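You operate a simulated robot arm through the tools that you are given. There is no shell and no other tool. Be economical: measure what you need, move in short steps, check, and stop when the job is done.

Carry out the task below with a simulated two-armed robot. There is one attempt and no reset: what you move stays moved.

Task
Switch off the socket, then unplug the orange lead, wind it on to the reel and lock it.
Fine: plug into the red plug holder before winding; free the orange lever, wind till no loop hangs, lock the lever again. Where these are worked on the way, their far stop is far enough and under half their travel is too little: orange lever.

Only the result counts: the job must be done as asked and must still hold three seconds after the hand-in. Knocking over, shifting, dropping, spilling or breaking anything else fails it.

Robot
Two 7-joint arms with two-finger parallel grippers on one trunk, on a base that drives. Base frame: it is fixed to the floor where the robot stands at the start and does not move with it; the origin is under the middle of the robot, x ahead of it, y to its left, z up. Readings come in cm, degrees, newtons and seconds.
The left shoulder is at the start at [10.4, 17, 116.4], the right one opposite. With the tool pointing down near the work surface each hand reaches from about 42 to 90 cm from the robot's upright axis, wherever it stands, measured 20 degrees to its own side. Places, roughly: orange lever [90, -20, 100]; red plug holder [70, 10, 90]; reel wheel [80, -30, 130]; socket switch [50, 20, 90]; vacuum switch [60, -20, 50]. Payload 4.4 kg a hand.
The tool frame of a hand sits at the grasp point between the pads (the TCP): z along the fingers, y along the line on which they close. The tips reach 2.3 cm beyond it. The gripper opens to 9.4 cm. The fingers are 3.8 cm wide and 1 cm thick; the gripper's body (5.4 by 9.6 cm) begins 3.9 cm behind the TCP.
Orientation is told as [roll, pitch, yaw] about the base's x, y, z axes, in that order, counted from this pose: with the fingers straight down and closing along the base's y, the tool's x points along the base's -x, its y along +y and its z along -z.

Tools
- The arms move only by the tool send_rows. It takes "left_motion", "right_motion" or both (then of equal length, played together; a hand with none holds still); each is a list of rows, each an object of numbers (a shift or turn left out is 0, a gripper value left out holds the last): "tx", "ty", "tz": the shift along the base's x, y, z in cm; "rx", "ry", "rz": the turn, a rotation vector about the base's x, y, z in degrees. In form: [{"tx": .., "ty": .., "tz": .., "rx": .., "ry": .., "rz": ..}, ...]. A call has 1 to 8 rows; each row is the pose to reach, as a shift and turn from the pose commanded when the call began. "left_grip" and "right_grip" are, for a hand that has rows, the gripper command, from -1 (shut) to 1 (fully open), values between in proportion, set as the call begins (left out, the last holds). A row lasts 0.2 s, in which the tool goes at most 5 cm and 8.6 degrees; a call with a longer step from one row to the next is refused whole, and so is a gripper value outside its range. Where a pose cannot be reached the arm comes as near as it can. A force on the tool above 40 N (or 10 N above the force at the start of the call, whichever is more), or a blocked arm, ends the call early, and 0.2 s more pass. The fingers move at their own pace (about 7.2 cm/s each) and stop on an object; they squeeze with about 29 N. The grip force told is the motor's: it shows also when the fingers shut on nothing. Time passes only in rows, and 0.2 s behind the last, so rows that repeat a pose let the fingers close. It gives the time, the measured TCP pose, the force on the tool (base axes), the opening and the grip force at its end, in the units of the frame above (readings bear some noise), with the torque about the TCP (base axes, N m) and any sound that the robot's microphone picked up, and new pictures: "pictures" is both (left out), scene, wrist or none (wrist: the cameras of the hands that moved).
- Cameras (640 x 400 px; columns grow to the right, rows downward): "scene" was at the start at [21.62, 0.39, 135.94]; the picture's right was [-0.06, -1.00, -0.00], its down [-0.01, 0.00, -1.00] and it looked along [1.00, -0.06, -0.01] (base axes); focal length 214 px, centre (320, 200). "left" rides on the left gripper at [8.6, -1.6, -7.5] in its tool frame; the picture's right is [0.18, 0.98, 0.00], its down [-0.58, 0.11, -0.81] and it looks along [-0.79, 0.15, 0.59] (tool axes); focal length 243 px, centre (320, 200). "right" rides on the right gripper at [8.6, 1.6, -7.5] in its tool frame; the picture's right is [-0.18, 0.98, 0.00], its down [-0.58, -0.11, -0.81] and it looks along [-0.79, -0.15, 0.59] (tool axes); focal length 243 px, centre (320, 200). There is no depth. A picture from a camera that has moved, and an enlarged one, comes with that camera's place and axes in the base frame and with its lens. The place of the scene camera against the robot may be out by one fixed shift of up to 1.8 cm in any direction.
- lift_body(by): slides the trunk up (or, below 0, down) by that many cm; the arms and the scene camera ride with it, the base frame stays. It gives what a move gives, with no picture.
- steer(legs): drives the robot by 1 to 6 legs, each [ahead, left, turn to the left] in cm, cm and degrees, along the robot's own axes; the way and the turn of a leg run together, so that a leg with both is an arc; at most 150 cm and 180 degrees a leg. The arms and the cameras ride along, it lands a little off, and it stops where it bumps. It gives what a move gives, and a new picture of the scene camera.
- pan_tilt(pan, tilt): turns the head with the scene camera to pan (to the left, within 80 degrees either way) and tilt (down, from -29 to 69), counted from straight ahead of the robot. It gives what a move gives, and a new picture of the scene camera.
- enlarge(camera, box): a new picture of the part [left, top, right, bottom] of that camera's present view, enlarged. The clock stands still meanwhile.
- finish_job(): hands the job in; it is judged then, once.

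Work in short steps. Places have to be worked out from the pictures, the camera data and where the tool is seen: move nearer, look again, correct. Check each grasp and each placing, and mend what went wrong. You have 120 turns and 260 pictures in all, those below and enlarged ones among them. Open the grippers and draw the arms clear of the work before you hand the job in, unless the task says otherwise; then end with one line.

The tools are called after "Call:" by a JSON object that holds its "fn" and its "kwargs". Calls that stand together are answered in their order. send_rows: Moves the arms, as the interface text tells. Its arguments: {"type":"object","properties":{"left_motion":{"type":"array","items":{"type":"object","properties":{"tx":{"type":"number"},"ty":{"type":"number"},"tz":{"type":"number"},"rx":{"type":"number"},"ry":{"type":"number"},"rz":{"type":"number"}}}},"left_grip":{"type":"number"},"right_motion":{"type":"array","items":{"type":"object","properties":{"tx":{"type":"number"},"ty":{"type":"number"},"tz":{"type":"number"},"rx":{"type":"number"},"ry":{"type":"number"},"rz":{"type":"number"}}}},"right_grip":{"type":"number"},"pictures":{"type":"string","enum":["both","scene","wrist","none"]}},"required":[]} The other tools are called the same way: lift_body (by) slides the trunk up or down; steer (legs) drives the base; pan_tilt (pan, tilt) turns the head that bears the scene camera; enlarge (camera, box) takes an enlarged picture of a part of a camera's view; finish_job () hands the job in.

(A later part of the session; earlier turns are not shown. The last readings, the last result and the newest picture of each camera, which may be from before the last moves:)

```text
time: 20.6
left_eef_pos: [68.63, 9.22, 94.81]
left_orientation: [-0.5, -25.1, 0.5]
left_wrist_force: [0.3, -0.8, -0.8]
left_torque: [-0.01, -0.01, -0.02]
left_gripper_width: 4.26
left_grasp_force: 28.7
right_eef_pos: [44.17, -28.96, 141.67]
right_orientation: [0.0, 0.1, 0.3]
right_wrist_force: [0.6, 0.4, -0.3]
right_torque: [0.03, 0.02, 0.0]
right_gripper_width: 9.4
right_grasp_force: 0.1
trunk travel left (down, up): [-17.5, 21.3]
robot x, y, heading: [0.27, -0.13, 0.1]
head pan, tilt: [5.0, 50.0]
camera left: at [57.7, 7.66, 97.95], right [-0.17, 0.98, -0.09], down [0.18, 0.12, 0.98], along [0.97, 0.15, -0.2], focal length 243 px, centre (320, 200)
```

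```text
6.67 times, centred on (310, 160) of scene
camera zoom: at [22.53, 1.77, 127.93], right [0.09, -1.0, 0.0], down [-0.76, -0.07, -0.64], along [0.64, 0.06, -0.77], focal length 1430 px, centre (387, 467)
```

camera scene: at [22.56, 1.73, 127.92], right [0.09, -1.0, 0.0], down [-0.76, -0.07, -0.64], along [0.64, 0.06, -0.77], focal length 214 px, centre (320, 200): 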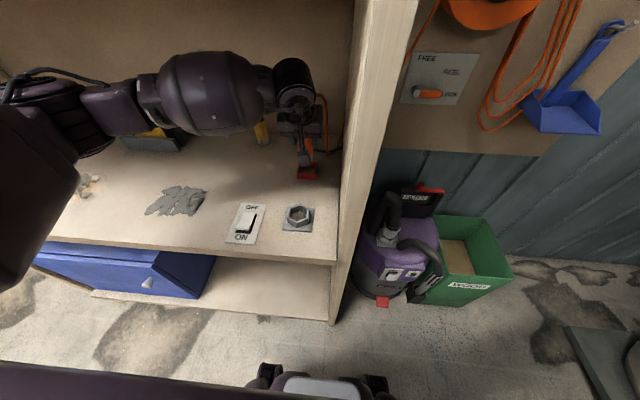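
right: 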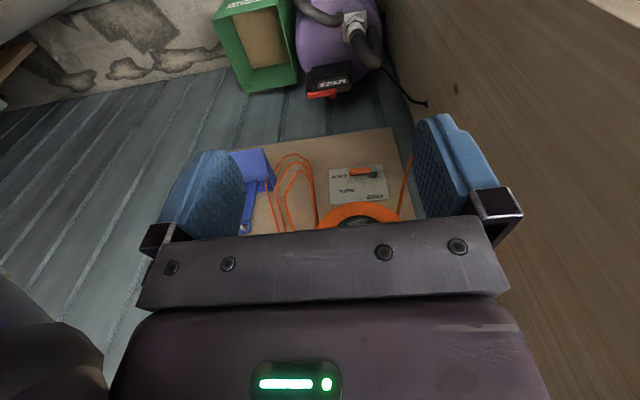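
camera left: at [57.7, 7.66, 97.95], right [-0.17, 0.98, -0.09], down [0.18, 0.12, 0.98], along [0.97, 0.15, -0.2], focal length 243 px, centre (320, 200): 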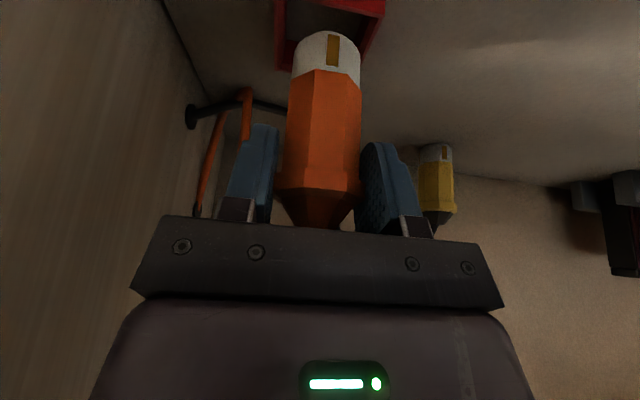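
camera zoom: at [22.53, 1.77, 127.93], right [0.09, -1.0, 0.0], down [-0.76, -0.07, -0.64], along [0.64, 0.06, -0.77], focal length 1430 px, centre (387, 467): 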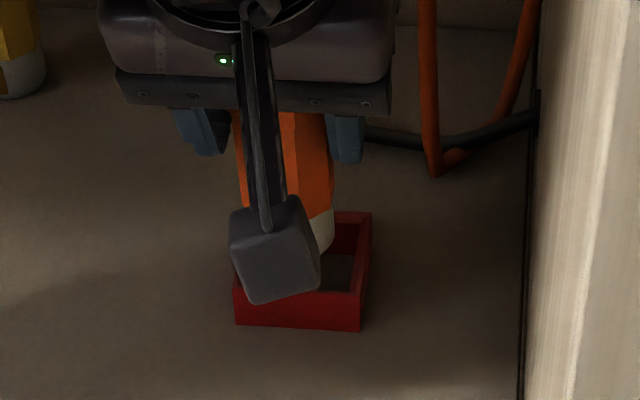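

The tip is just above the tray, slightly toward the near side. I shift +0.4 in x, −0.1 in y and lower gently.

Call:
{"fn": "send_rows", "kwargs": {"left_motion": [{"tx": 0.4, "ty": -0.1}, {"tx": 0.4, "ty": -0.1, "tz": -0.7}, {"tx": 0.4, "ty": -0.1, "tz": -1.4}, {"tx": 0.4, "ty": -0.1, "tz": -2.0}, {"tx": 0.4, "ty": -0.1, "tz": -2.6}], "pictures": "wrist"}}

Call:
{"fn": "enlarge", "kwargs": {"camera": "left", "box": [240, 0, 400, 100]}}

```text
time: 21.8
left_eef_pos: [69.12, 9.46, 92.15]
left_orientation: [-0.5, -25.2, 0.5]
left_wrist_force: [0.5, -0.2, -1.3]
left_torque: [-0.09, -0.01, 0.03]
left_gripper_width: 4.25
left_grasp_force: 29.4
right_eef_pos: [44.34, -29.04, 141.75]
right_orientation: [0.0, 0.0, 0.3]
right_wrist_force: [-1.3, 0.0, 0.0]
right_torque: [-0.01, -0.03, 0.0]
right_gripper_width: 9.41
right_grasp_force: 0.1
trunk travel left (down, up): [-17.5, 21.3]
robot x, y, heading: [0.18, 0.16, 0.3]
head pan, tilt: [5.0, 50.0]
camera left: at [58.08, 7.72, 95.33], right [-0.17, 0.98, -0.09], down [0.18, 0.12, 0.98], along [0.97, 0.15, -0.2], focal length 243 px, centre (320, 200)
```

left: 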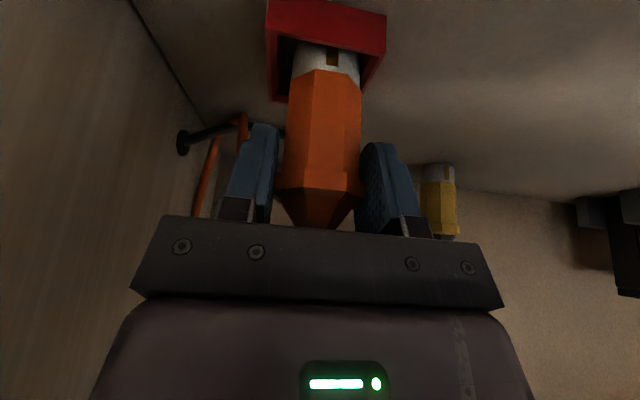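

```text
4.00 times, centred on (320, 50) of left
camera zoom: at [58.08, 7.72, 95.33], right [-0.17, 0.98, -0.09], down [0.18, 0.12, 0.98], along [0.97, 0.15, -0.2], focal length 970 px, centre (320, 800)
```

zoom: 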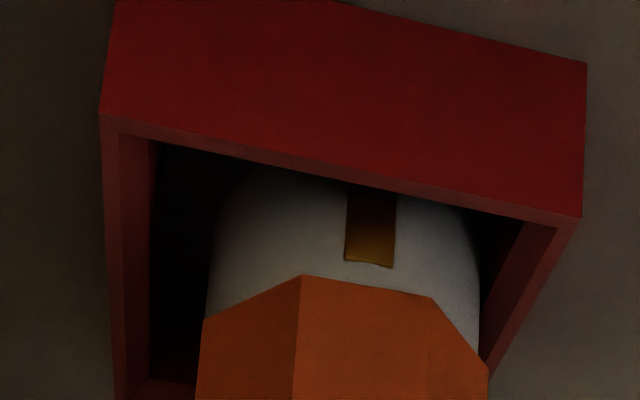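

The tip is inside the tray with clearance on both sides. I keep lowering until it bottoms.

Call:
{"fn": "send_rows", "kwargs": {"left_motion": [{"ty": -0.1, "tz": -0.5}, {"ty": -0.1, "tz": -1.0}, {"ty": -0.1, "tz": -1.5}, {"ty": -0.1, "tz": -2.0}, {"ty": -0.1, "tz": -2.5}], "pictures": "wrist"}}

Call:
{"fn": "enlarge", "kwargs": {"camera": "left", "box": [240, 0, 400, 100]}}

```text
time: 22.9
left_eef_pos: [69.3, 9.09, 90.99]
left_orientation: [-0.8, -26.1, 0.5]
left_wrist_force: [-7.6, 2.6, 24.1]
left_torque: [0.15, 0.11, 0.04]
left_gripper_width: 4.22
left_grasp_force: 29.5
right_eef_pos: [44.24, -28.82, 141.77]
right_orientation: [0.2, 0.0, 0.4]
right_wrist_force: [0.4, 0.1, -0.6]
right_torque: [-0.01, 0.03, -0.05]
right_gripper_width: 9.41
right_grasp_force: 0.2
trunk travel left (down, up): [-17.5, 21.3]
robot x, y, heading: [-0.19, 0.09, 0.4]
head pan, tilt: [5.0, 50.0]
stopped in row 5 (left hand): the force on the tool passed its limit at 44 N (the readings are from after the stop); the commanded pose is now the measured one
camera left: at [58.25, 7.44, 93.87], right [-0.17, 0.98, -0.1], down [0.17, 0.12, 0.98], along [0.97, 0.15, -0.18], focal length 243 px, centre (320, 200)
```

left: 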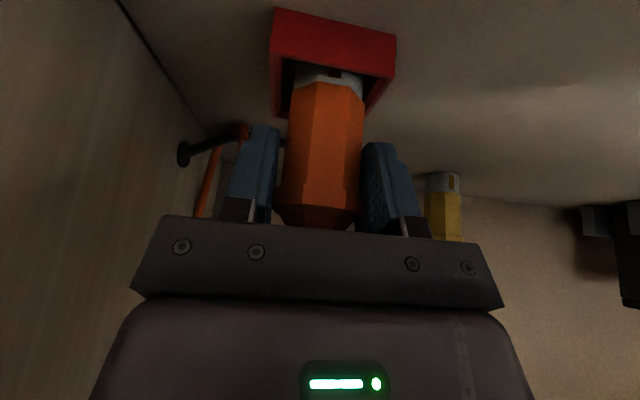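

```text
4.00 times, centred on (320, 50) of left
camera zoom: at [58.25, 7.44, 93.87], right [-0.17, 0.98, -0.1], down [0.17, 0.12, 0.98], along [0.97, 0.15, -0.18], focal length 970 px, centre (320, 800)
```

zoom: 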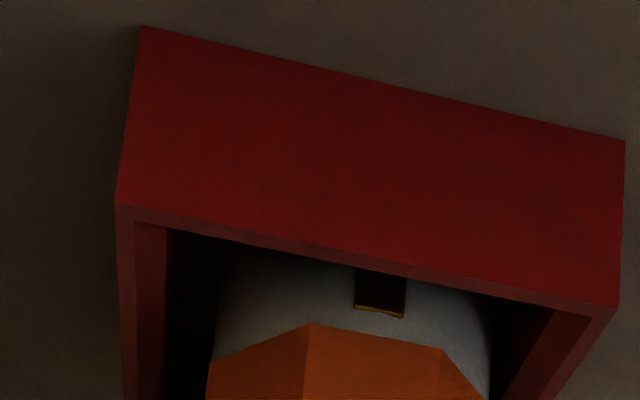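

It bottoms at the floor of the tray. I open the gripper and draw back along the tool axis, then check that the plug stays.

Call:
{"fn": "send_rows", "kwargs": {"left_motion": [{"tz": 0.2}, {"tz": 0.2}, {"tz": 0.2}, {"tz": 0.2}], "left_grip": 0.6, "pictures": "none"}}

Call:
{"fn": "send_rows", "kwargs": {"left_motion": [{"tx": -1.5, "tz": 3}, {"tx": -3, "tz": 6}, {"tx": -5, "tz": 10}, {"tx": -9, "tz": 12}, {"tx": -9, "tz": 12}], "pictures": "both"}}

```text
time: 23.9
left_eef_pos: [69.31, 9.16, 90.77]
left_orientation: [-0.7, -25.7, 0.6]
left_wrist_force: [0.0, -0.5, 1.5]
left_torque: [0.03, 0.01, 0.01]
left_gripper_width: 7.54
left_grasp_force: 0.0
right_eef_pos: [44.26, -29.0, 141.66]
right_orientation: [0.0, 0.0, 0.2]
right_wrist_force: [0.1, -0.1, -0.2]
right_torque: [-0.01, 0.01, -0.06]
right_gripper_width: 9.38
right_grasp_force: 0.0
trunk travel left (down, up): [-17.5, 21.3]
robot x, y, heading: [-0.14, -0.22, 0.2]
head pan, tilt: [5.0, 50.0]
```

```text
time: 25.1
left_eef_pos: [60.49, 8.77, 102.57]
left_orientation: [-0.7, -25.7, 0.6]
left_wrist_force: [0.8, 1.0, 0.2]
left_torque: [0.01, -0.01, -0.01]
left_gripper_width: 7.54
left_grasp_force: 0.0
right_eef_pos: [44.37, -28.99, 141.64]
right_orientation: [0.1, 0.1, 0.3]
right_wrist_force: [0.2, -0.4, -0.7]
right_torque: [0.02, 0.02, 0.0]
right_gripper_width: 9.38
right_grasp_force: 0.1
trunk travel left (down, up): [-17.5, 21.3]
robot x, y, heading: [-0.06, -0.22, 0.3]
head pan, tilt: [5.0, 50.0]
camera scene: at [22.61, 1.77, 127.89], right [0.09, -1.0, 0.0], down [-0.76, -0.07, -0.64], along [0.64, 0.06, -0.77], focal length 214 px, centre (320, 200)
camera left: at [49.32, 7.27, 105.69], right [-0.17, 0.98, -0.09], down [0.17, 0.12, 0.98], along [0.97, 0.15, -0.19], focal length 243 px, centre (320, 200)
```

scene: 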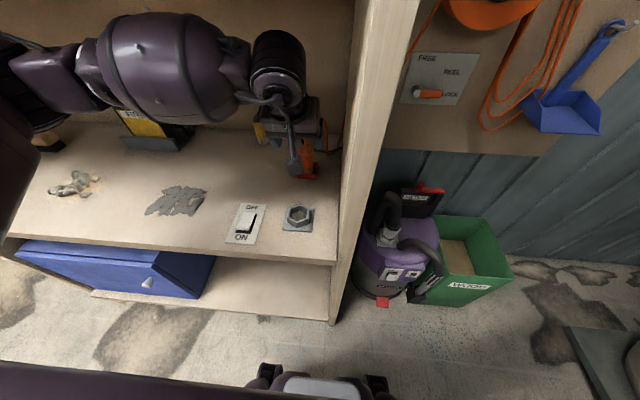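
left: 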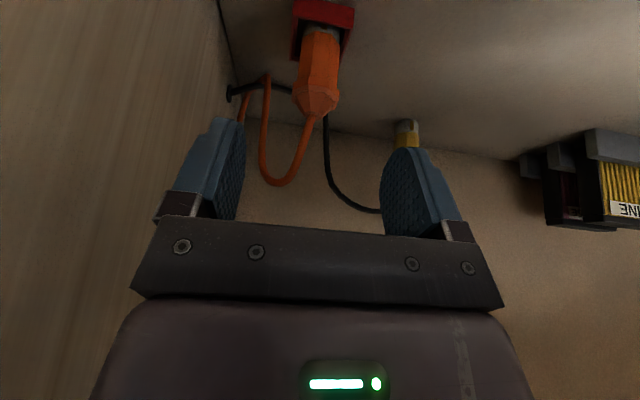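

The plug stands in the holder and the cable hangs free. I withdraw the left arm out of the bench, and turn the head to the reel.

Call:
{"fn": "send_rows", "kwargs": {"left_motion": [{"tx": -4.5, "ty": 1}, {"tx": -9, "ty": 2, "tz": 1, "ry": 8}, {"tx": -13, "ty": 4, "tz": 2, "ry": 16}, {"tx": -17, "ty": 6, "tz": 3, "ry": 25}, {"tx": -20, "ty": 8, "tz": 6, "ry": 25}, {"tx": -22, "ty": 8, "tz": 10, "ry": 25}, {"tx": -24, "ty": 8, "tz": 14, "ry": 25}], "pictures": "none"}}

Call:
{"fn": "pan_tilt", "kwargs": {"pan": -25, "tilt": 15}}

Call:
{"fn": "pan_tilt", "kwargs": {"pan": -25, "tilt": 55}}

```text
refused: row 4 steps farther than a row can; nothing moved
```

```text
time: 26.1
left_eef_pos: [60.47, 8.87, 102.63]
left_orientation: [-0.7, -25.7, 0.6]
left_wrist_force: [0.0, 0.4, 0.3]
left_torque: [0.02, 0.01, 0.0]
left_gripper_width: 7.5
left_grasp_force: 0.1
right_eef_pos: [44.25, -29.09, 141.76]
right_orientation: [0.1, 0.1, 0.3]
right_wrist_force: [1.2, 0.3, 0.7]
right_torque: [-0.01, -0.01, -0.03]
right_gripper_width: 9.41
right_grasp_force: 0.1
trunk travel left (down, up): [-17.5, 21.3]
robot x, y, heading: [0.0, 0.15, 0.2]
head pan, tilt: [-25.0, 15.0]
camera scene: at [23.37, -2.84, 133.28], right [-0.42, -0.91, 0.0], down [-0.24, 0.11, -0.97], along [0.88, -0.4, -0.26], focal length 214 px, centre (320, 200)
```

scene: 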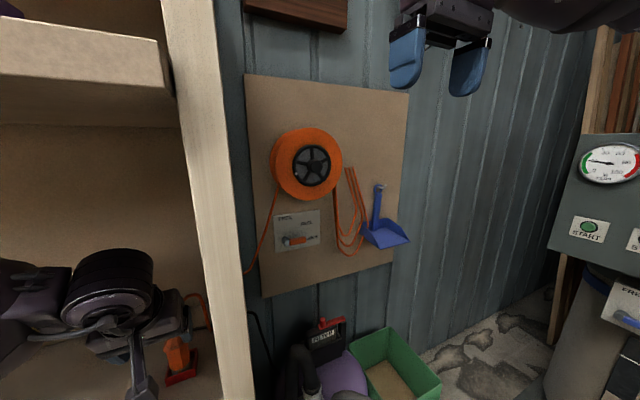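

```text
time: 27.2
left_eef_pos: [60.39, 8.92, 102.58]
left_orientation: [-0.7, -25.7, 0.6]
left_wrist_force: [0.4, -0.3, -0.1]
left_torque: [0.04, 0.0, 0.02]
left_gripper_width: 7.51
left_grasp_force: 0.0
right_eef_pos: [44.35, -29.11, 141.65]
right_orientation: [-0.1, 0.1, 0.3]
right_wrist_force: [-0.7, 0.0, -1.0]
right_torque: [-0.02, 0.0, 0.03]
right_gripper_width: 9.39
right_grasp_force: 0.0
trunk travel left (down, up): [-17.5, 21.3]
robot x, y, heading: [-0.22, 0.05, 0.0]
head pan, tilt: [-25.0, 55.0]
camera scene: at [21.43, -1.96, 127.28], right [-0.42, -0.91, 0.0], down [-0.74, 0.34, -0.57], along [0.52, -0.24, -0.82], focal length 214 px, centre (320, 200)
```

scene: 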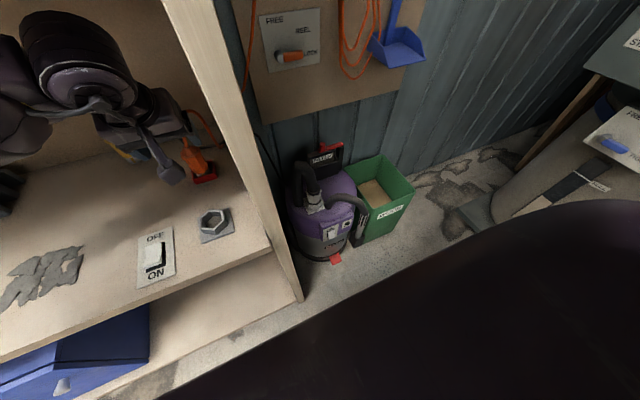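

Plug still in the holder. I resend the left-arm withdrawal with legal turn steps.

Call:
{"fn": "send_rows", "kwargs": {"left_motion": [{"tx": -4.5, "ty": 1}, {"tx": -9, "ty": 2, "tz": 1, "ry": 8}, {"tx": -13, "ty": 4, "tz": 2, "ry": 16}, {"tx": -17, "ty": 6, "tz": 3, "ry": 24}, {"tx": -20, "ty": 8, "tz": 6, "ry": 24}, {"tx": -22, "ty": 8, "tz": 10, "ry": 24}, {"tx": -24, "ty": 8, "tz": 14, "ry": 24}], "pictures": "none"}}

Call:
{"fn": "pan_tilt", "kwargs": {"pan": -15, "tilt": 15}}

Call:
{"fn": "enlarge", "kwargs": {"camera": "scene", "box": [250, 120, 450, 260]}}

Call:
{"fn": "enlarge", "kwargs": {"camera": "right", "box": [220, 110, 430, 250]}}

```text
time: 28.8
left_eef_pos: [36.41, 14.15, 117.91]
left_orientation: [-0.5, -1.8, 0.5]
left_wrist_force: [0.3, 0.2, -0.2]
left_torque: [-0.03, -0.04, -0.04]
left_gripper_width: 7.5
left_grasp_force: 0.0
left hand out of reach, approached as far as the arm can: row 5, 6, 7
right_eef_pos: [44.04, -28.86, 141.87]
right_orientation: [0.0, -0.2, 0.3]
right_wrist_force: [-0.8, 0.3, -0.2]
right_torque: [-0.07, 0.03, 0.02]
right_gripper_width: 9.43
right_grasp_force: 0.0
trunk travel left (down, up): [-17.5, 21.3]
robot x, y, heading: [0.19, -0.04, 0.3]
head pan, tilt: [-25.0, 55.0]
```

```text
time: 29.9
left_eef_pos: [36.62, 13.96, 117.8]
left_orientation: [-0.5, -1.7, 0.5]
left_wrist_force: [0.2, 0.2, -0.2]
left_torque: [-0.01, -0.01, 0.03]
left_gripper_width: 7.53
left_grasp_force: 0.0
right_eef_pos: [44.31, -29.05, 141.69]
right_orientation: [-0.1, 0.1, 0.3]
right_wrist_force: [-0.1, 0.0, 0.8]
right_torque: [-0.04, 0.01, -0.02]
right_gripper_width: 9.41
right_grasp_force: 0.0
trunk travel left (down, up): [-17.5, 21.3]
robot x, y, heading: [0.18, 0.46, 0.4]
head pan, tilt: [-15.0, 15.0]
camera scene: at [23.92, -1.32, 133.28], right [-0.25, -0.97, 0.0], down [-0.25, 0.07, -0.97], along [0.93, -0.25, -0.26], focal length 214 px, centre (320, 200)
```

scene: 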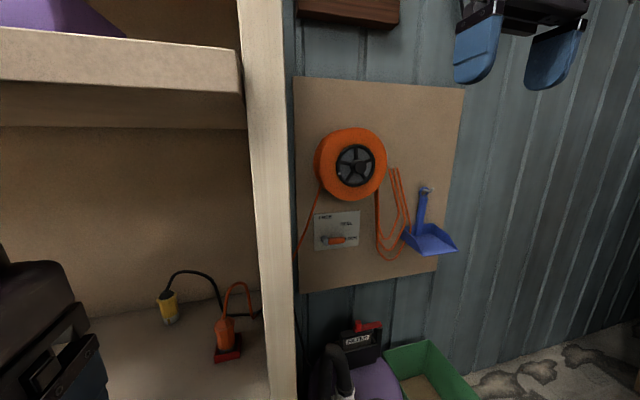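

```text
2.86 times, centred on (350, 190) of scene
camera zoom: at [23.92, -1.32, 133.28], right [-0.25, -0.97, 0.0], down [-0.25, 0.07, -0.97], along [0.93, -0.25, -0.26], focal length 613 px, centre (234, 229)
```

zoom: 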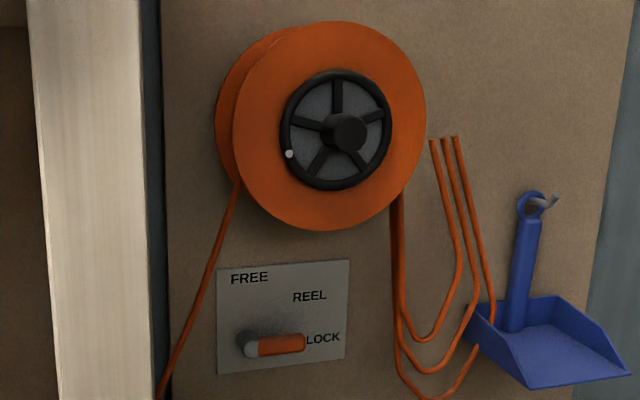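

```text
2.86 times, centred on (325, 180) of right
camera zoom: at [35.7, -27.44, 149.13], right [0.18, 0.98, 0.0], down [0.58, -0.11, 0.81], along [0.79, -0.14, -0.59], focal length 693 px, centre (306, 257)
```

zoom: 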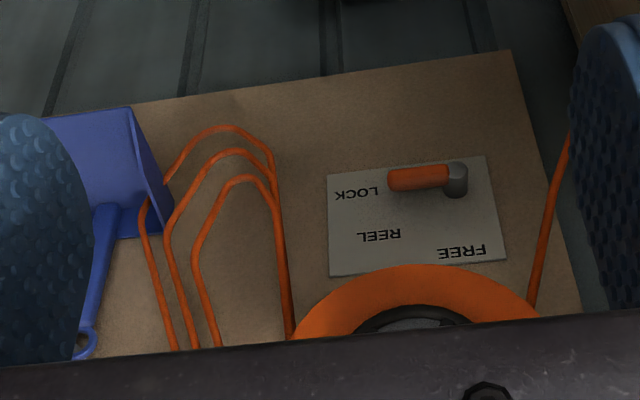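

The lever points right (LOCK) with FREE upward, pivot ≈ [91, −21.3, 100]; the reel wheel ≈ [80, −28, 127]. I bring the right hand nearer, tilted so its camera looks straight at the wheel.

Call:
{"fn": "send_rows", "kwargs": {"right_motion": [{"tx": 4, "ry": -8}, {"tx": 8, "ry": -16}, {"tx": 12, "ry": -24}, {"tx": 16, "tz": -1, "ry": -32}, {"tx": 20, "tz": -3, "ry": -36}, {"tx": 20, "tz": -3, "ry": -36}], "pictures": "both"}}

Call:
{"fn": "enlarge", "kwargs": {"camera": "right", "box": [220, 0, 420, 130]}}

```text
time: 31.3
left_eef_pos: [36.53, 14.02, 117.85]
left_orientation: [-0.5, -1.8, 0.6]
left_wrist_force: [0.0, -0.7, -0.6]
left_torque: [0.0, -0.05, -0.02]
left_gripper_width: 7.49
left_grasp_force: 0.0
right_eef_pos: [64.47, -29.04, 138.64]
right_orientation: [-0.1, -36.2, 0.2]
right_wrist_force: [-0.6, -0.6, -0.4]
right_torque: [-0.01, -0.05, 0.0]
right_gripper_width: 9.38
right_grasp_force: 0.0
trunk travel left (down, up): [-17.5, 21.3]
robot x, y, heading: [-0.07, 0.19, 0.4]
head pan, tilt: [-15.0, 15.0]
camera scene: at [23.79, -1.3, 133.34], right [-0.25, -0.97, 0.0], down [-0.25, 0.07, -0.97], along [0.93, -0.25, -0.26], focal length 214 px, centre (320, 200)
camera right: at [53.08, -27.5, 139.6], right [0.14, 0.98, 0.11], down [-0.01, -0.11, 0.99], along [0.99, -0.14, -0.01], focal length 243 px, centre (320, 200)
```

scene: 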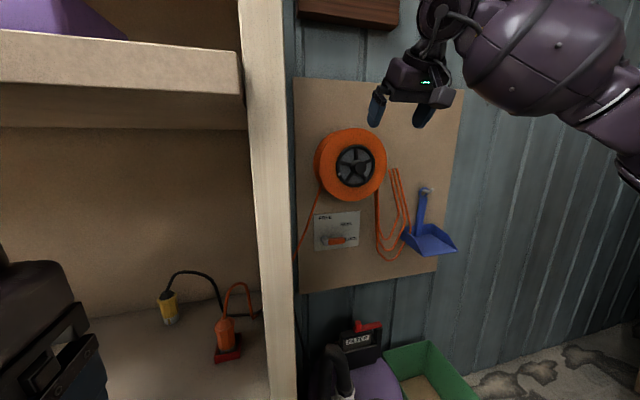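
right: 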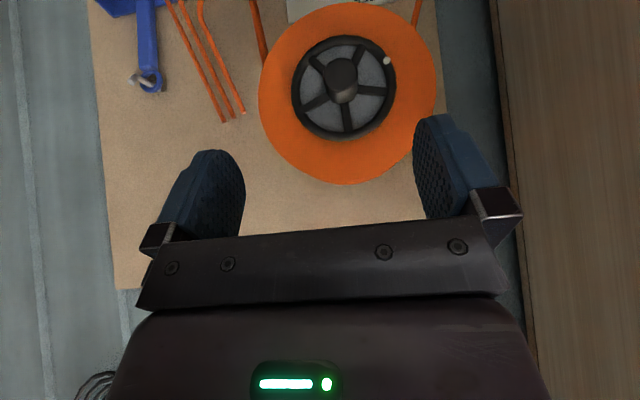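

```text
3.08 times, centred on (320, 65) of right
camera zoom: at [53.08, -27.5, 139.6], right [0.14, 0.98, 0.11], down [-0.01, -0.11, 0.99], along [0.99, -0.14, -0.01], focal length 746 px, centre (320, 615)
```

zoom: 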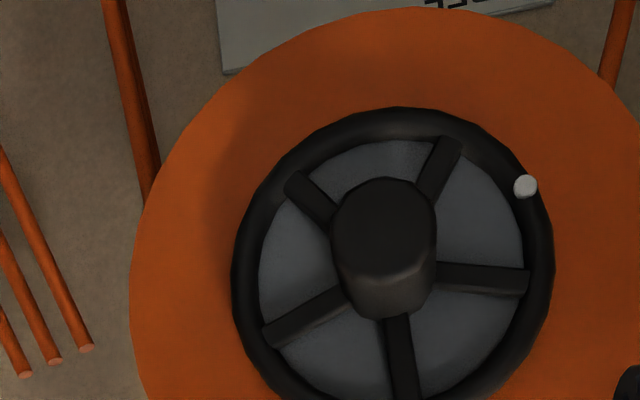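

Hub face ≈ [79, −27.5, 126.5] (3.7 cm wide, protruding), lever pivot ≈ [91, −21.3, 100], tip ≈ y −28. I point the right hand forward, shut, and bring it down below lever height, well short of it.

Call:
{"fn": "send_rows", "kwargs": {"right_motion": [{"tx": -2, "tz": -4, "ry": -8}, {"tx": -3, "tz": -8, "ry": -16}, {"tx": -3, "tz": -12.5, "ry": -24}, {"tx": -3, "tz": -17, "ry": -32}, {"tx": -3, "ty": 1, "tz": -21.5, "ry": -40}, {"tx": -3, "ty": 2, "tz": -26, "ry": -47}, {"tx": -3, "ty": 3, "tz": -30.5, "ry": -54}, {"tx": -3, "ty": 3, "tz": -35, "ry": -54}], "right_grip": -1, "pictures": "none"}}

Call:
{"fn": "pan_tilt", "kwargs": {"pan": -20, "tilt": 25}}

```text
time: 33.3
left_eef_pos: [36.61, 14.14, 117.89]
left_orientation: [-0.6, -1.7, 0.5]
left_wrist_force: [1.1, 0.5, -0.8]
left_torque: [-0.05, -0.03, 0.01]
left_gripper_width: 7.53
left_grasp_force: 0.0
right_eef_pos: [60.1, -34.83, 105.54]
right_orientation: [-89.8, -78.2, 93.1]
right_wrist_force: [-1.3, 0.1, -0.3]
right_torque: [0.02, 0.02, -0.02]
right_gripper_width: 0.01
right_grasp_force: 28.6
right hand out of reach, approached as far as the arm can: row 6, 7, 8
trunk travel left (down, up): [-17.5, 21.3]
robot x, y, heading: [-0.45, 0.22, 0.1]
head pan, tilt: [-15.0, 15.0]
stopped in row 8 (right hand): the arm was blocked; the commanded pose is now the measured one
```

```text
time: 34.0
left_eef_pos: [36.64, 13.91, 117.82]
left_orientation: [-0.5, -1.6, 0.6]
left_wrist_force: [-0.1, 0.2, 1.3]
left_torque: [0.01, -0.02, 0.02]
left_gripper_width: 7.51
left_grasp_force: 0.1
right_eef_pos: [59.9, -35.03, 105.42]
right_orientation: [-89.6, -78.3, 92.7]
right_wrist_force: [-0.2, 0.6, -1.0]
right_torque: [-0.01, -0.01, -0.03]
right_gripper_width: 0.02
right_grasp_force: 29.0
trunk travel left (down, up): [-17.5, 21.3]
robot x, y, heading: [0.12, 0.12, 0.0]
head pan, tilt: [-20.0, 25.0]
camera scene: at [23.55, -2.05, 131.68], right [-0.34, -0.94, 0.0], down [-0.4, 0.14, -0.91], along [0.85, -0.31, -0.42], focal length 214 px, centre (320, 200)
```

scene: 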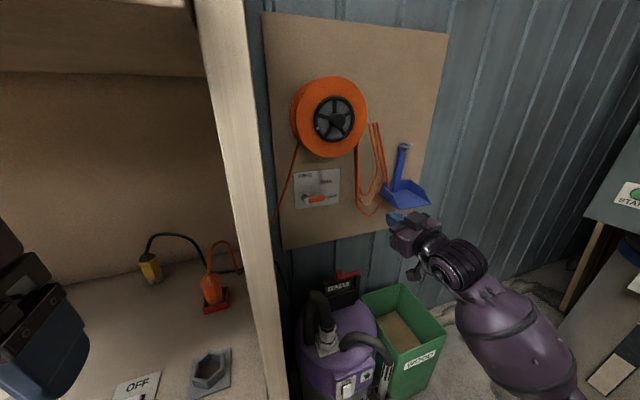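

The arm got folded near its inner limit, the hand points forward at [60, −35, 105] with a 12° roll. I move forward where it is freer, correct the roll and head to below the lever's handle.

Call:
{"fn": "send_rows", "kwargs": {"right_motion": [{"tx": 4, "ty": 2, "tz": 0, "rx": 4}, {"tx": 8, "ty": 4, "tz": -2, "rx": 8}, {"tx": 11, "ty": 6, "tz": -5, "rx": 12}, {"tx": 14, "ty": 8, "tz": -8, "rx": 12}, {"tx": 14, "ty": 9, "tz": -10, "rx": 12}], "pictures": "both"}}

Call:
{"fn": "enlarge", "kwargs": {"camera": "scene", "box": [270, 130, 430, 240]}}

```text
time: 35.2
left_eef_pos: [36.56, 13.96, 117.68]
left_orientation: [-0.5, -1.7, 0.4]
left_wrist_force: [0.7, -0.1, -0.2]
left_torque: [-0.01, -0.02, 0.0]
left_gripper_width: 7.53
left_grasp_force: 0.0
right_eef_pos: [74.44, -31.69, 96.24]
right_orientation: [101.0, -88.6, -95.0]
right_wrist_force: [0.3, 0.2, -0.2]
right_torque: [-0.03, -0.01, -0.02]
right_gripper_width: 0.0
right_grasp_force: 29.3
right hand out of reach, approached as far as the arm can: row 1, 2, 3, 4, 5
trunk travel left (down, up): [-17.5, 21.3]
robot x, y, heading: [-0.09, -0.14, 0.4]
head pan, tilt: [-20.0, 25.0]
camera scene: at [23.56, -2.09, 131.67], right [-0.34, -0.94, 0.0], down [-0.4, 0.14, -0.91], along [0.85, -0.31, -0.42], focal length 214 px, centre (320, 200)
camera right: at [66.84, -30.52, 87.62], right [-0.1, 0.97, 0.21], down [-0.79, -0.2, 0.58], along [0.6, -0.11, 0.79], focal length 243 px, centre (320, 200)
```

scene: 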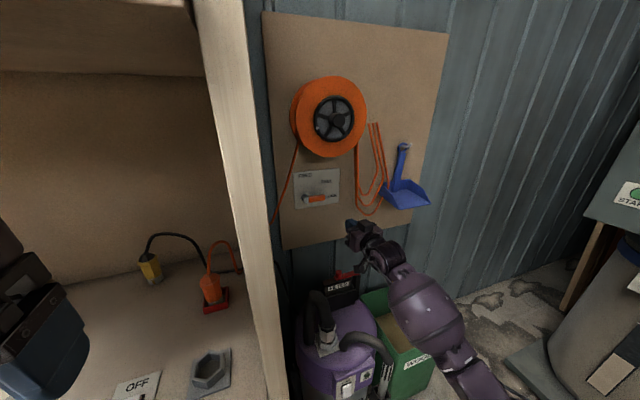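
right: 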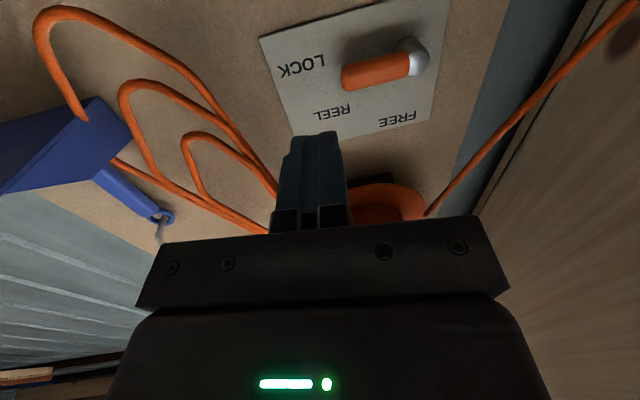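

```text
3.64 times, centred on (350, 185) of scene
camera zoom: at [23.56, -2.09, 131.67], right [-0.34, -0.94, 0.0], down [-0.4, 0.14, -0.91], along [0.85, -0.31, -0.42], focal length 780 px, centre (211, 254)
```

zoom: 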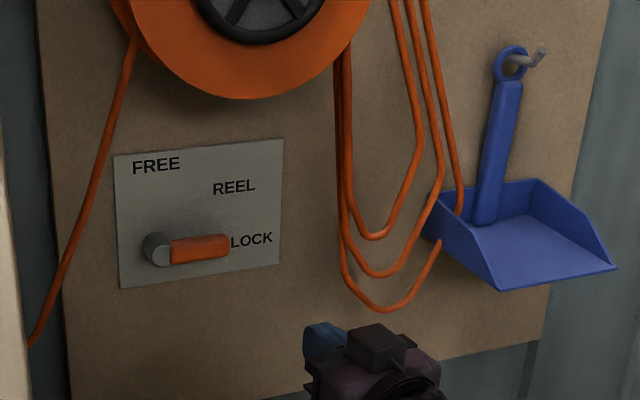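

Useful view: lever handle from y≈−22 to −28.5 at z≈99.3. I move forward and left under it.

Call:
{"fn": "send_rows", "kwargs": {"right_motion": [{"tx": 4, "ty": 1, "tz": -0.5}, {"tx": 7, "ty": 3, "tz": -1.2}, {"tx": 9, "ty": 5, "tz": -1.5}, {"tx": 9, "ty": 5, "tz": -1.5}], "pictures": "both"}}

Call:
{"fn": "enlarge", "kwargs": {"camera": "scene", "box": [270, 150, 390, 240]}}

```text
time: 36.2
left_eef_pos: [36.61, 13.93, 117.88]
left_orientation: [-0.5, -1.7, 0.3]
left_wrist_force: [-0.4, -0.9, 0.0]
left_torque: [-0.01, 0.0, 0.0]
left_gripper_width: 7.52
left_grasp_force: 0.1
right_eef_pos: [83.54, -28.87, 94.99]
right_orientation: [93.5, -88.1, -86.3]
right_wrist_force: [0.1, 0.0, -0.7]
right_torque: [-0.03, -0.01, 0.01]
right_gripper_width: 0.0
right_grasp_force: 29.1
right hand out of reach, approached as far as the arm can: row 2, 3, 4
trunk travel left (down, up): [-17.5, 21.3]
robot x, y, heading: [0.1, -0.08, 0.4]
head pan, tilt: [-20.0, 25.0]
camera scene: at [23.52, -2.1, 131.68], right [-0.34, -0.94, 0.0], down [-0.4, 0.14, -0.91], along [0.85, -0.31, -0.42], focal length 214 px, centre (320, 200)
camera right: at [75.99, -27.86, 86.31], right [-0.12, 0.97, 0.21], down [-0.78, -0.23, 0.58], along [0.61, -0.1, 0.79], focal length 243 px, centre (320, 200)
```

scene: 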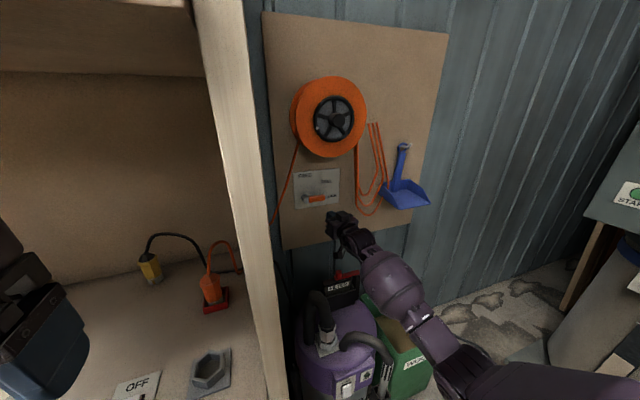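
right: 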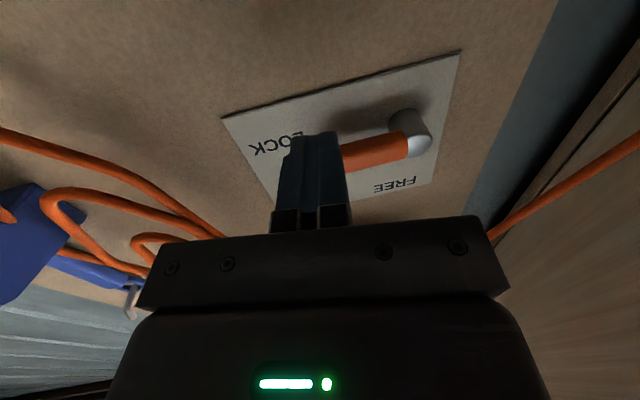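

```text
4.44 times, centred on (330, 195) of scene
camera zoom: at [23.52, -2.1, 131.68], right [-0.34, -0.94, 0.0], down [-0.4, 0.14, -0.91], along [0.85, -0.31, -0.42], focal length 953 px, centre (276, 222)
```

zoom: 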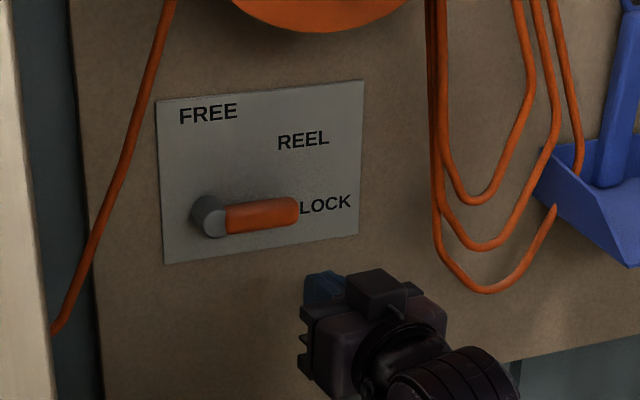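

Lever pivot refines to [90.9, −21.1, 100.2]. I advance to TCP [89, −26.7, 95.5], under the handle.

Call:
{"fn": "send_rows", "kwargs": {"right_motion": [{"tx": 3, "ty": 1.2, "tz": 0.2}, {"tx": 5.6, "ty": 2.3, "tz": 0.4}, {"tx": 5.6, "ty": 2.3, "tz": 0.4}], "pictures": "both"}}

Call:
{"fn": "enlarge", "kwargs": {"camera": "scene", "box": [270, 150, 390, 240]}}

```text
time: 37.0
left_eef_pos: [36.66, 13.96, 117.79]
left_orientation: [-0.4, -1.7, 0.3]
left_wrist_force: [0.6, 0.1, 0.1]
left_torque: [0.02, 0.02, -0.01]
left_gripper_width: 7.55
left_grasp_force: 0.1
right_eef_pos: [89.52, -27.77, 95.06]
right_orientation: [95.1, -88.4, -88.3]
right_wrist_force: [0.1, -0.3, -0.6]
right_torque: [0.01, 0.03, 0.03]
right_gripper_width: 0.01
right_grasp_force: 29.1
right hand out of reach, approached as far as the arm can: row 1, 2, 3
trunk travel left (down, up): [-17.5, 21.3]
robot x, y, heading: [0.24, 0.02, 0.2]
head pan, tilt: [-20.0, 25.0]
camera scene: at [23.54, -2.1, 131.67], right [-0.34, -0.94, 0.0], down [-0.4, 0.14, -0.91], along [0.85, -0.31, -0.42], focal length 214 px, centre (320, 200)
camera right: at [82.05, -26.85, 86.55], right [-0.12, 0.97, 0.21], down [-0.79, -0.22, 0.58], along [0.61, -0.1, 0.79], focal length 243 px, centre (320, 200)
```

scene: 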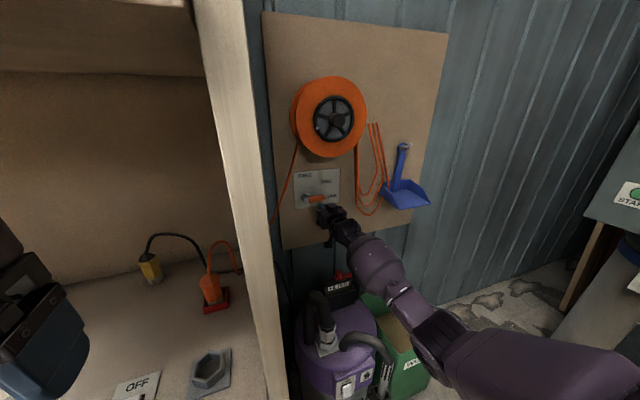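
right: 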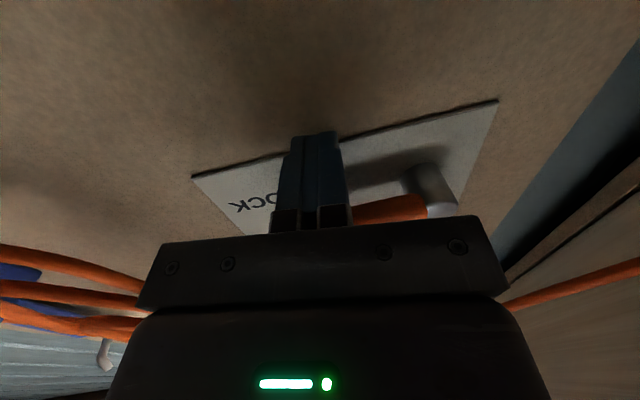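

```text
4.44 times, centred on (330, 195) of scene
camera zoom: at [23.54, -2.1, 131.67], right [-0.34, -0.94, 0.0], down [-0.4, 0.14, -0.91], along [0.85, -0.31, -0.42], focal length 953 px, centre (276, 222)
```

zoom: 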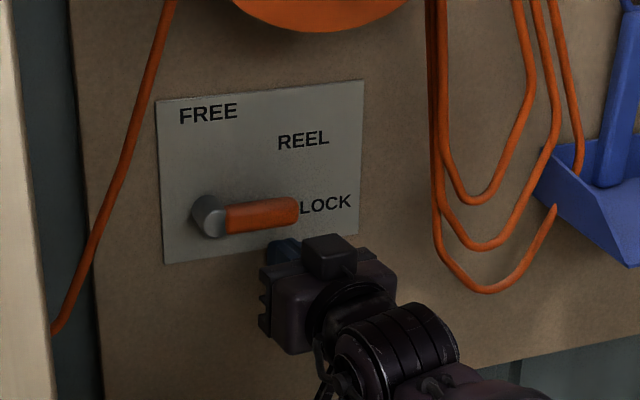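

The finger is right below the handle end. I push it up along an arc about the pivot.

Call:
{"fn": "send_rows", "kwargs": {"right_motion": [{"ty": 0.5, "tz": 1.5}, {"ty": 0.5, "tz": 3}, {"ty": 0.5, "tz": 4.6}, {"ty": 0.8, "tz": 6}, {"ty": 1.2, "tz": 7.2}], "pictures": "both"}}

Call:
{"fn": "enlarge", "kwargs": {"camera": "scene", "box": [270, 150, 390, 240]}}

```text
time: 38.2
left_eef_pos: [36.59, 13.91, 117.85]
left_orientation: [-0.5, -1.7, 0.5]
left_wrist_force: [-0.7, 0.5, 0.8]
left_torque: [0.0, 0.01, -0.02]
left_gripper_width: 7.51
left_grasp_force: 0.1
right_eef_pos: [89.91, -27.89, 101.85]
right_orientation: [95.4, -88.5, -88.8]
right_wrist_force: [0.2, 0.3, -0.4]
right_torque: [-0.03, -0.03, 0.0]
right_gripper_width: 0.0
right_grasp_force: 29.3
right hand out of reach, approached as far as the arm can: row 1, 2, 3, 4, 5
trunk travel left (down, up): [-17.5, 21.3]
robot x, y, heading: [-0.04, 0.39, 0.2]
head pan, tilt: [-20.0, 25.0]
camera scene: at [23.54, -2.08, 131.67], right [-0.34, -0.94, 0.0], down [-0.4, 0.14, -0.91], along [0.85, -0.31, -0.42], focal length 214 px, centre (320, 200)
camera right: at [82.32, -26.94, 93.14], right [-0.11, 0.97, 0.21], down [-0.79, -0.21, 0.58], along [0.6, -0.1, 0.79], focal length 243 px, centre (320, 200)
```

scene: 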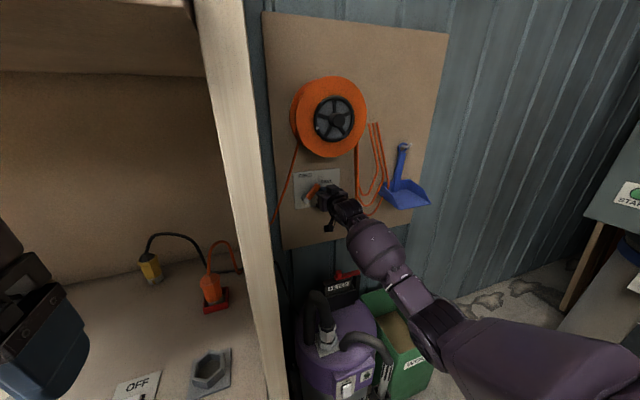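
right: 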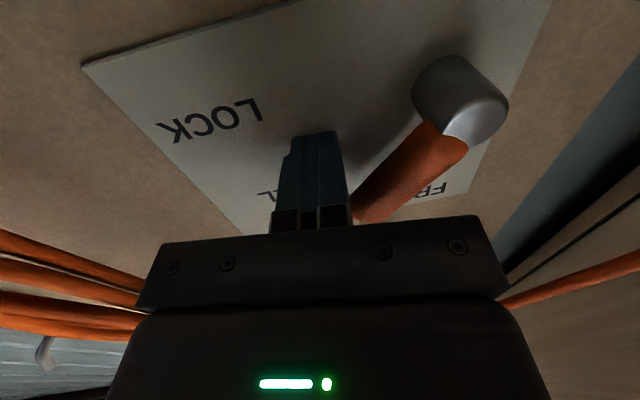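

```text
4.44 times, centred on (330, 195) of scene
camera zoom: at [23.54, -2.08, 131.67], right [-0.34, -0.94, 0.0], down [-0.4, 0.14, -0.91], along [0.85, -0.31, -0.42], focal length 953 px, centre (276, 222)
```

zoom: 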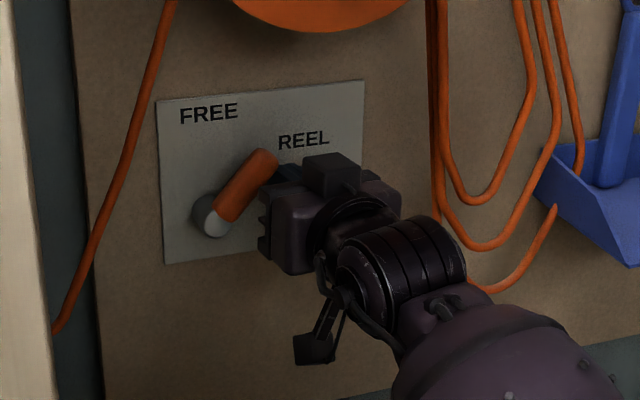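

Lever is half way (~45°). The arm is limited sideways, so I let the hand yaw to the left while pushing left and up.

Call:
{"fn": "send_rows", "kwargs": {"right_motion": [{"ty": 0.5, "tz": 1, "rz": 5}, {"ty": 1.5, "tz": 2, "rz": 10}, {"ty": 3, "tz": 3, "rz": 15}, {"ty": 4.5, "tz": 3.5, "rz": 18}, {"ty": 6, "tz": 3.8, "rz": 20}], "pictures": "wrist"}}

Call:
{"fn": "enlarge", "kwargs": {"camera": "scene", "box": [270, 150, 390, 240]}}

```text
time: 39.4
left_eef_pos: [36.61, 13.71, 117.88]
left_orientation: [-0.6, -1.7, 0.1]
left_wrist_force: [0.1, 0.6, 0.0]
left_torque: [-0.02, -0.05, 0.02]
left_gripper_width: 7.5
left_grasp_force: 0.1
right_eef_pos: [89.92, -24.13, 104.91]
right_orientation: [66.9, -88.9, -43.0]
right_wrist_force: [-3.1, -12.8, -3.1]
right_torque: [-0.32, -0.34, -0.19]
right_gripper_width: 0.0
right_grasp_force: 29.1
trunk travel left (down, up): [-17.5, 21.3]
robot x, y, heading: [-0.25, -0.0, -0.2]
head pan, tilt: [-20.0, 25.0]
stopped in row 5 (right hand): the force on the tool passed its limit at 45 N (the readings are from after the stop); the commanded pose is now the measured one
camera right: at [82.45, -25.65, 96.42], right [-0.4, 0.9, 0.2], down [-0.68, -0.44, 0.59], along [0.61, 0.09, 0.79], focal length 243 px, centre (320, 200)
```

right: 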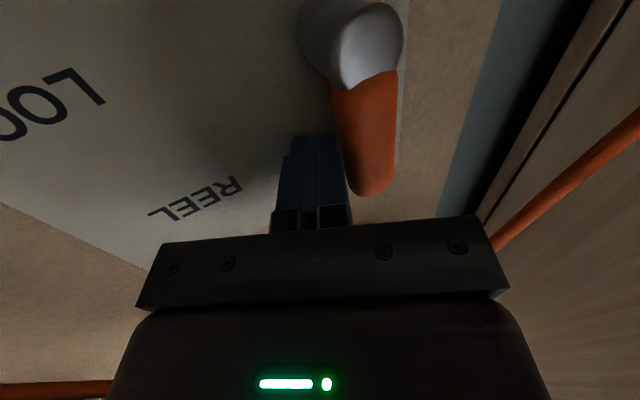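

```text
4.44 times, centred on (330, 195) of scene
camera zoom: at [23.44, -2.23, 131.68], right [-0.34, -0.94, 0.0], down [-0.4, 0.14, -0.91], along [0.85, -0.31, -0.42], focal length 953 px, centre (276, 222)
```

zoom: 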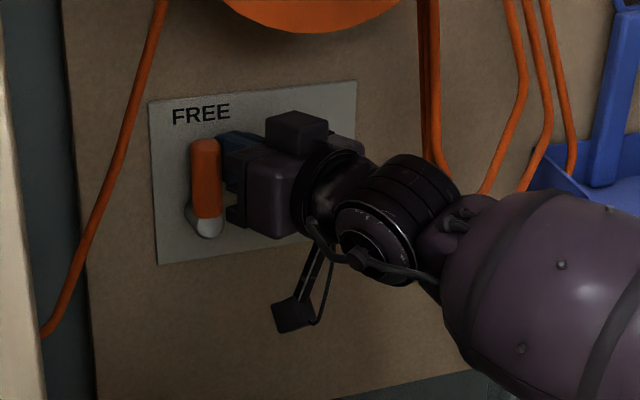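

The lever reached FREE at its stop. I draw the hand back and rise towards the reel hub, opening the gripper.

Call:
{"fn": "send_rows", "kwargs": {"right_motion": [{"tx": -2, "ty": -2}, {"tx": -6, "ty": -2.5}, {"tx": -11, "ty": -3, "rz": -4}, {"tx": -15.5, "ty": -3.2, "tz": 2, "rz": -8}, {"tx": -17, "ty": -3.2, "tz": 6.5, "rz": -12}, {"tx": -18, "ty": -3.3, "tz": 11, "rz": -16}, {"tx": -19, "ty": -3.4, "tz": 15.5, "rz": -20}, {"tx": -19, "ty": -3.4, "tz": 20, "rz": -20}], "right_grip": -1, "pictures": "both"}}

```text
refused: row 3 steps farther than a row can; nothing moved
```

Slightly long step; resend with shorter ones.

Call:
{"fn": "send_rows", "kwargs": {"right_motion": [{"tx": -2, "ty": -2}, {"tx": -6, "ty": -2.5}, {"tx": -10.5, "ty": -3, "rz": -4}, {"tx": -14.5, "ty": -3.2, "tz": 2, "rz": -8}, {"tx": -16, "ty": -3.2, "tz": 6.5, "rz": -12}, {"tx": -17, "ty": -3.3, "tz": 11, "rz": -16}, {"tx": -18, "ty": -3.4, "tz": 15.5, "rz": -20}, {"tx": -18, "ty": -3.4, "tz": 20, "rz": -20}], "right_grip": -1, "pictures": "both"}}

```text
time: 41.2
left_eef_pos: [36.63, 13.87, 117.92]
left_orientation: [-0.6, -1.8, 0.2]
left_wrist_force: [-0.3, 0.8, -0.4]
left_torque: [-0.02, 0.0, -0.01]
left_gripper_width: 7.5
left_grasp_force: 0.1
right_eef_pos: [72.33, -27.03, 125.66]
right_orientation: [87.2, -88.8, -82.7]
right_wrist_force: [-0.8, -1.3, 1.9]
right_torque: [0.03, 0.05, 0.08]
right_gripper_width: 0.0
right_grasp_force: 28.5
right hand out of reach, approached as far as the arm can: row 7
trunk travel left (down, up): [-17.5, 21.3]
robot x, y, heading: [0.25, -0.06, -0.1]
head pan, tilt: [-20.0, 25.0]
camera scene: at [23.38, -2.13, 131.76], right [-0.34, -0.94, 0.0], down [-0.4, 0.14, -0.91], along [0.85, -0.31, -0.42], focal length 214 px, centre (320, 200)
camera right: at [64.71, -25.85, 116.95], right [-0.08, 0.98, 0.21], down [-0.79, -0.18, 0.58], along [0.6, -0.12, 0.79], focal length 243 px, centre (320, 200)
```

scene: 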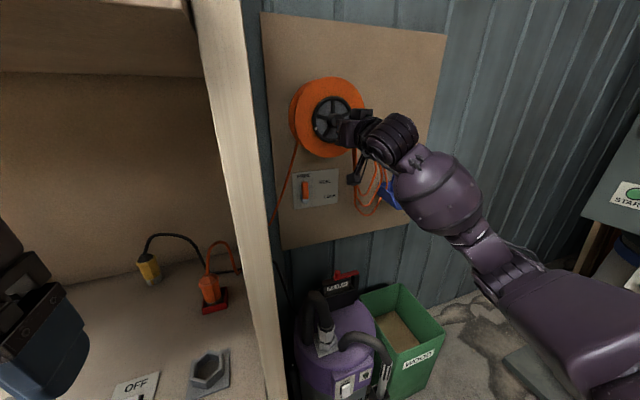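
right: 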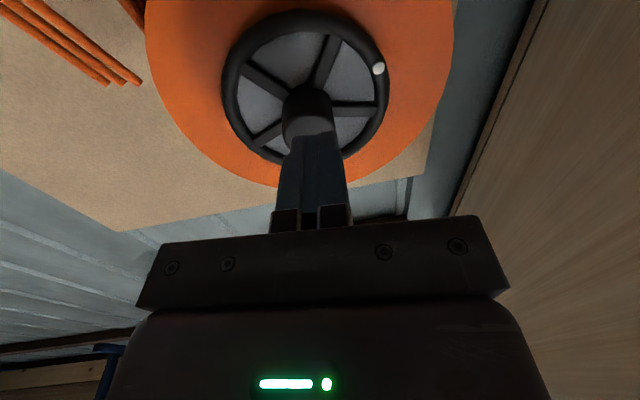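

The lever holds at FREE and the hub is straight ahead at about [79, −27.7, 127]. I open to ~5.6 cm and pre-roll the hand as far as possible in the unwinding direction, so I can then turn the hub a long way.

Call:
{"fn": "send_rows", "kwargs": {"right_motion": [{"rx": 8.5, "ty": -0.3, "tz": 0.5}, {"rx": 17, "ty": -0.6, "tz": 1}, {"rx": 25.5, "ty": -0.6, "tz": 1}, {"rx": 34, "ty": -0.6, "tz": 1}, {"rx": 42.5, "ty": -0.6, "tz": 1}, {"rx": 51, "ty": -0.6, "tz": 1}, {"rx": 59.5, "ty": -0.6, "tz": 1}, {"rx": 68, "ty": -0.6, "tz": 1}], "right_grip": 0.2, "pictures": "none"}}

Call:
{"fn": "send_rows", "kwargs": {"right_motion": [{"rx": 8.5}, {"rx": 17}, {"rx": 25.5}, {"rx": 34}, {"rx": 42.5}, {"rx": 51}, {"rx": 59.5}, {"rx": 68}], "right_grip": 0.2, "pictures": "both"}}

```text
time: 43.0
left_eef_pos: [36.58, 13.26, 117.89]
left_orientation: [-0.4, -1.8, 0.2]
left_wrist_force: [0.3, -1.1, 0.6]
left_torque: [0.09, 0.0, 0.0]
left_gripper_width: 7.52
left_grasp_force: 0.0
right_eef_pos: [70.41, -33.62, 120.95]
right_orientation: [97.4, -21.1, -91.5]
right_wrist_force: [0.2, -1.5, -0.5]
right_torque: [-0.01, 0.02, 0.11]
right_gripper_width: 5.62
right_grasp_force: 0.1
right hand out of reach, approached as far as the arm can: row 5, 6, 7, 8
trunk travel left (down, up): [-17.5, 21.3]
robot x, y, heading: [0.05, 0.14, -0.1]
head pan, tilt: [-20.0, 25.0]
```

```text
time: 43.6
left_eef_pos: [36.37, 13.91, 118.01]
left_orientation: [-0.5, -1.9, 0.2]
left_wrist_force: [-0.6, -0.1, -0.6]
left_torque: [0.02, -0.03, 0.03]
left_gripper_width: 7.51
left_grasp_force: 0.0
right_eef_pos: [67.26, -13.65, 134.01]
right_orientation: [116.5, -42.6, -86.7]
right_wrist_force: [-0.8, -0.1, 0.5]
right_torque: [0.02, 0.07, -0.06]
right_gripper_width: 5.65
right_grasp_force: 0.1
right hand out of reach, approached as far as the arm can: row 1, 2
trunk travel left (down, up): [-17.5, 21.3]
robot x, y, heading: [0.02, 0.06, -0.1]
head pan, tilt: [-20.0, 25.0]
stopped in row 2 (right hand): the arm was blocked; the commanded pose is now the measured one
camera scene: at [23.18, -2.02, 131.8], right [-0.34, -0.94, 0.0], down [-0.4, 0.14, -0.91], along [0.85, -0.31, -0.42], focal length 214 px, centre (320, 200)
camera right: at [59.6, -8.93, 126.73], right [-0.46, 0.44, 0.77], down [-0.63, -0.78, 0.06], along [0.62, -0.46, 0.63], focal length 243 px, centre (320, 200)
```

scene: 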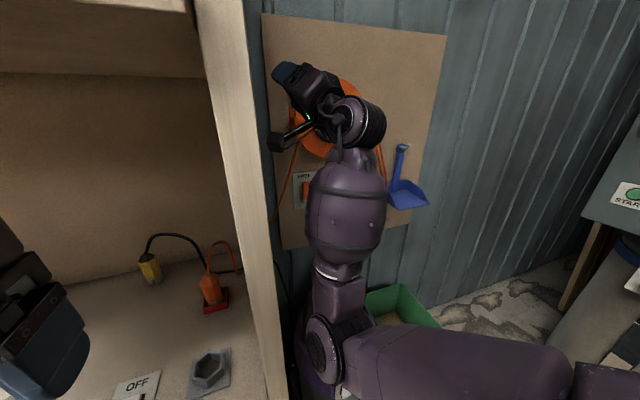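
right: 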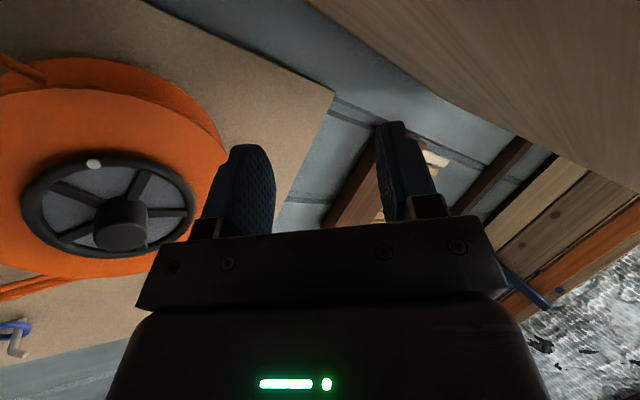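

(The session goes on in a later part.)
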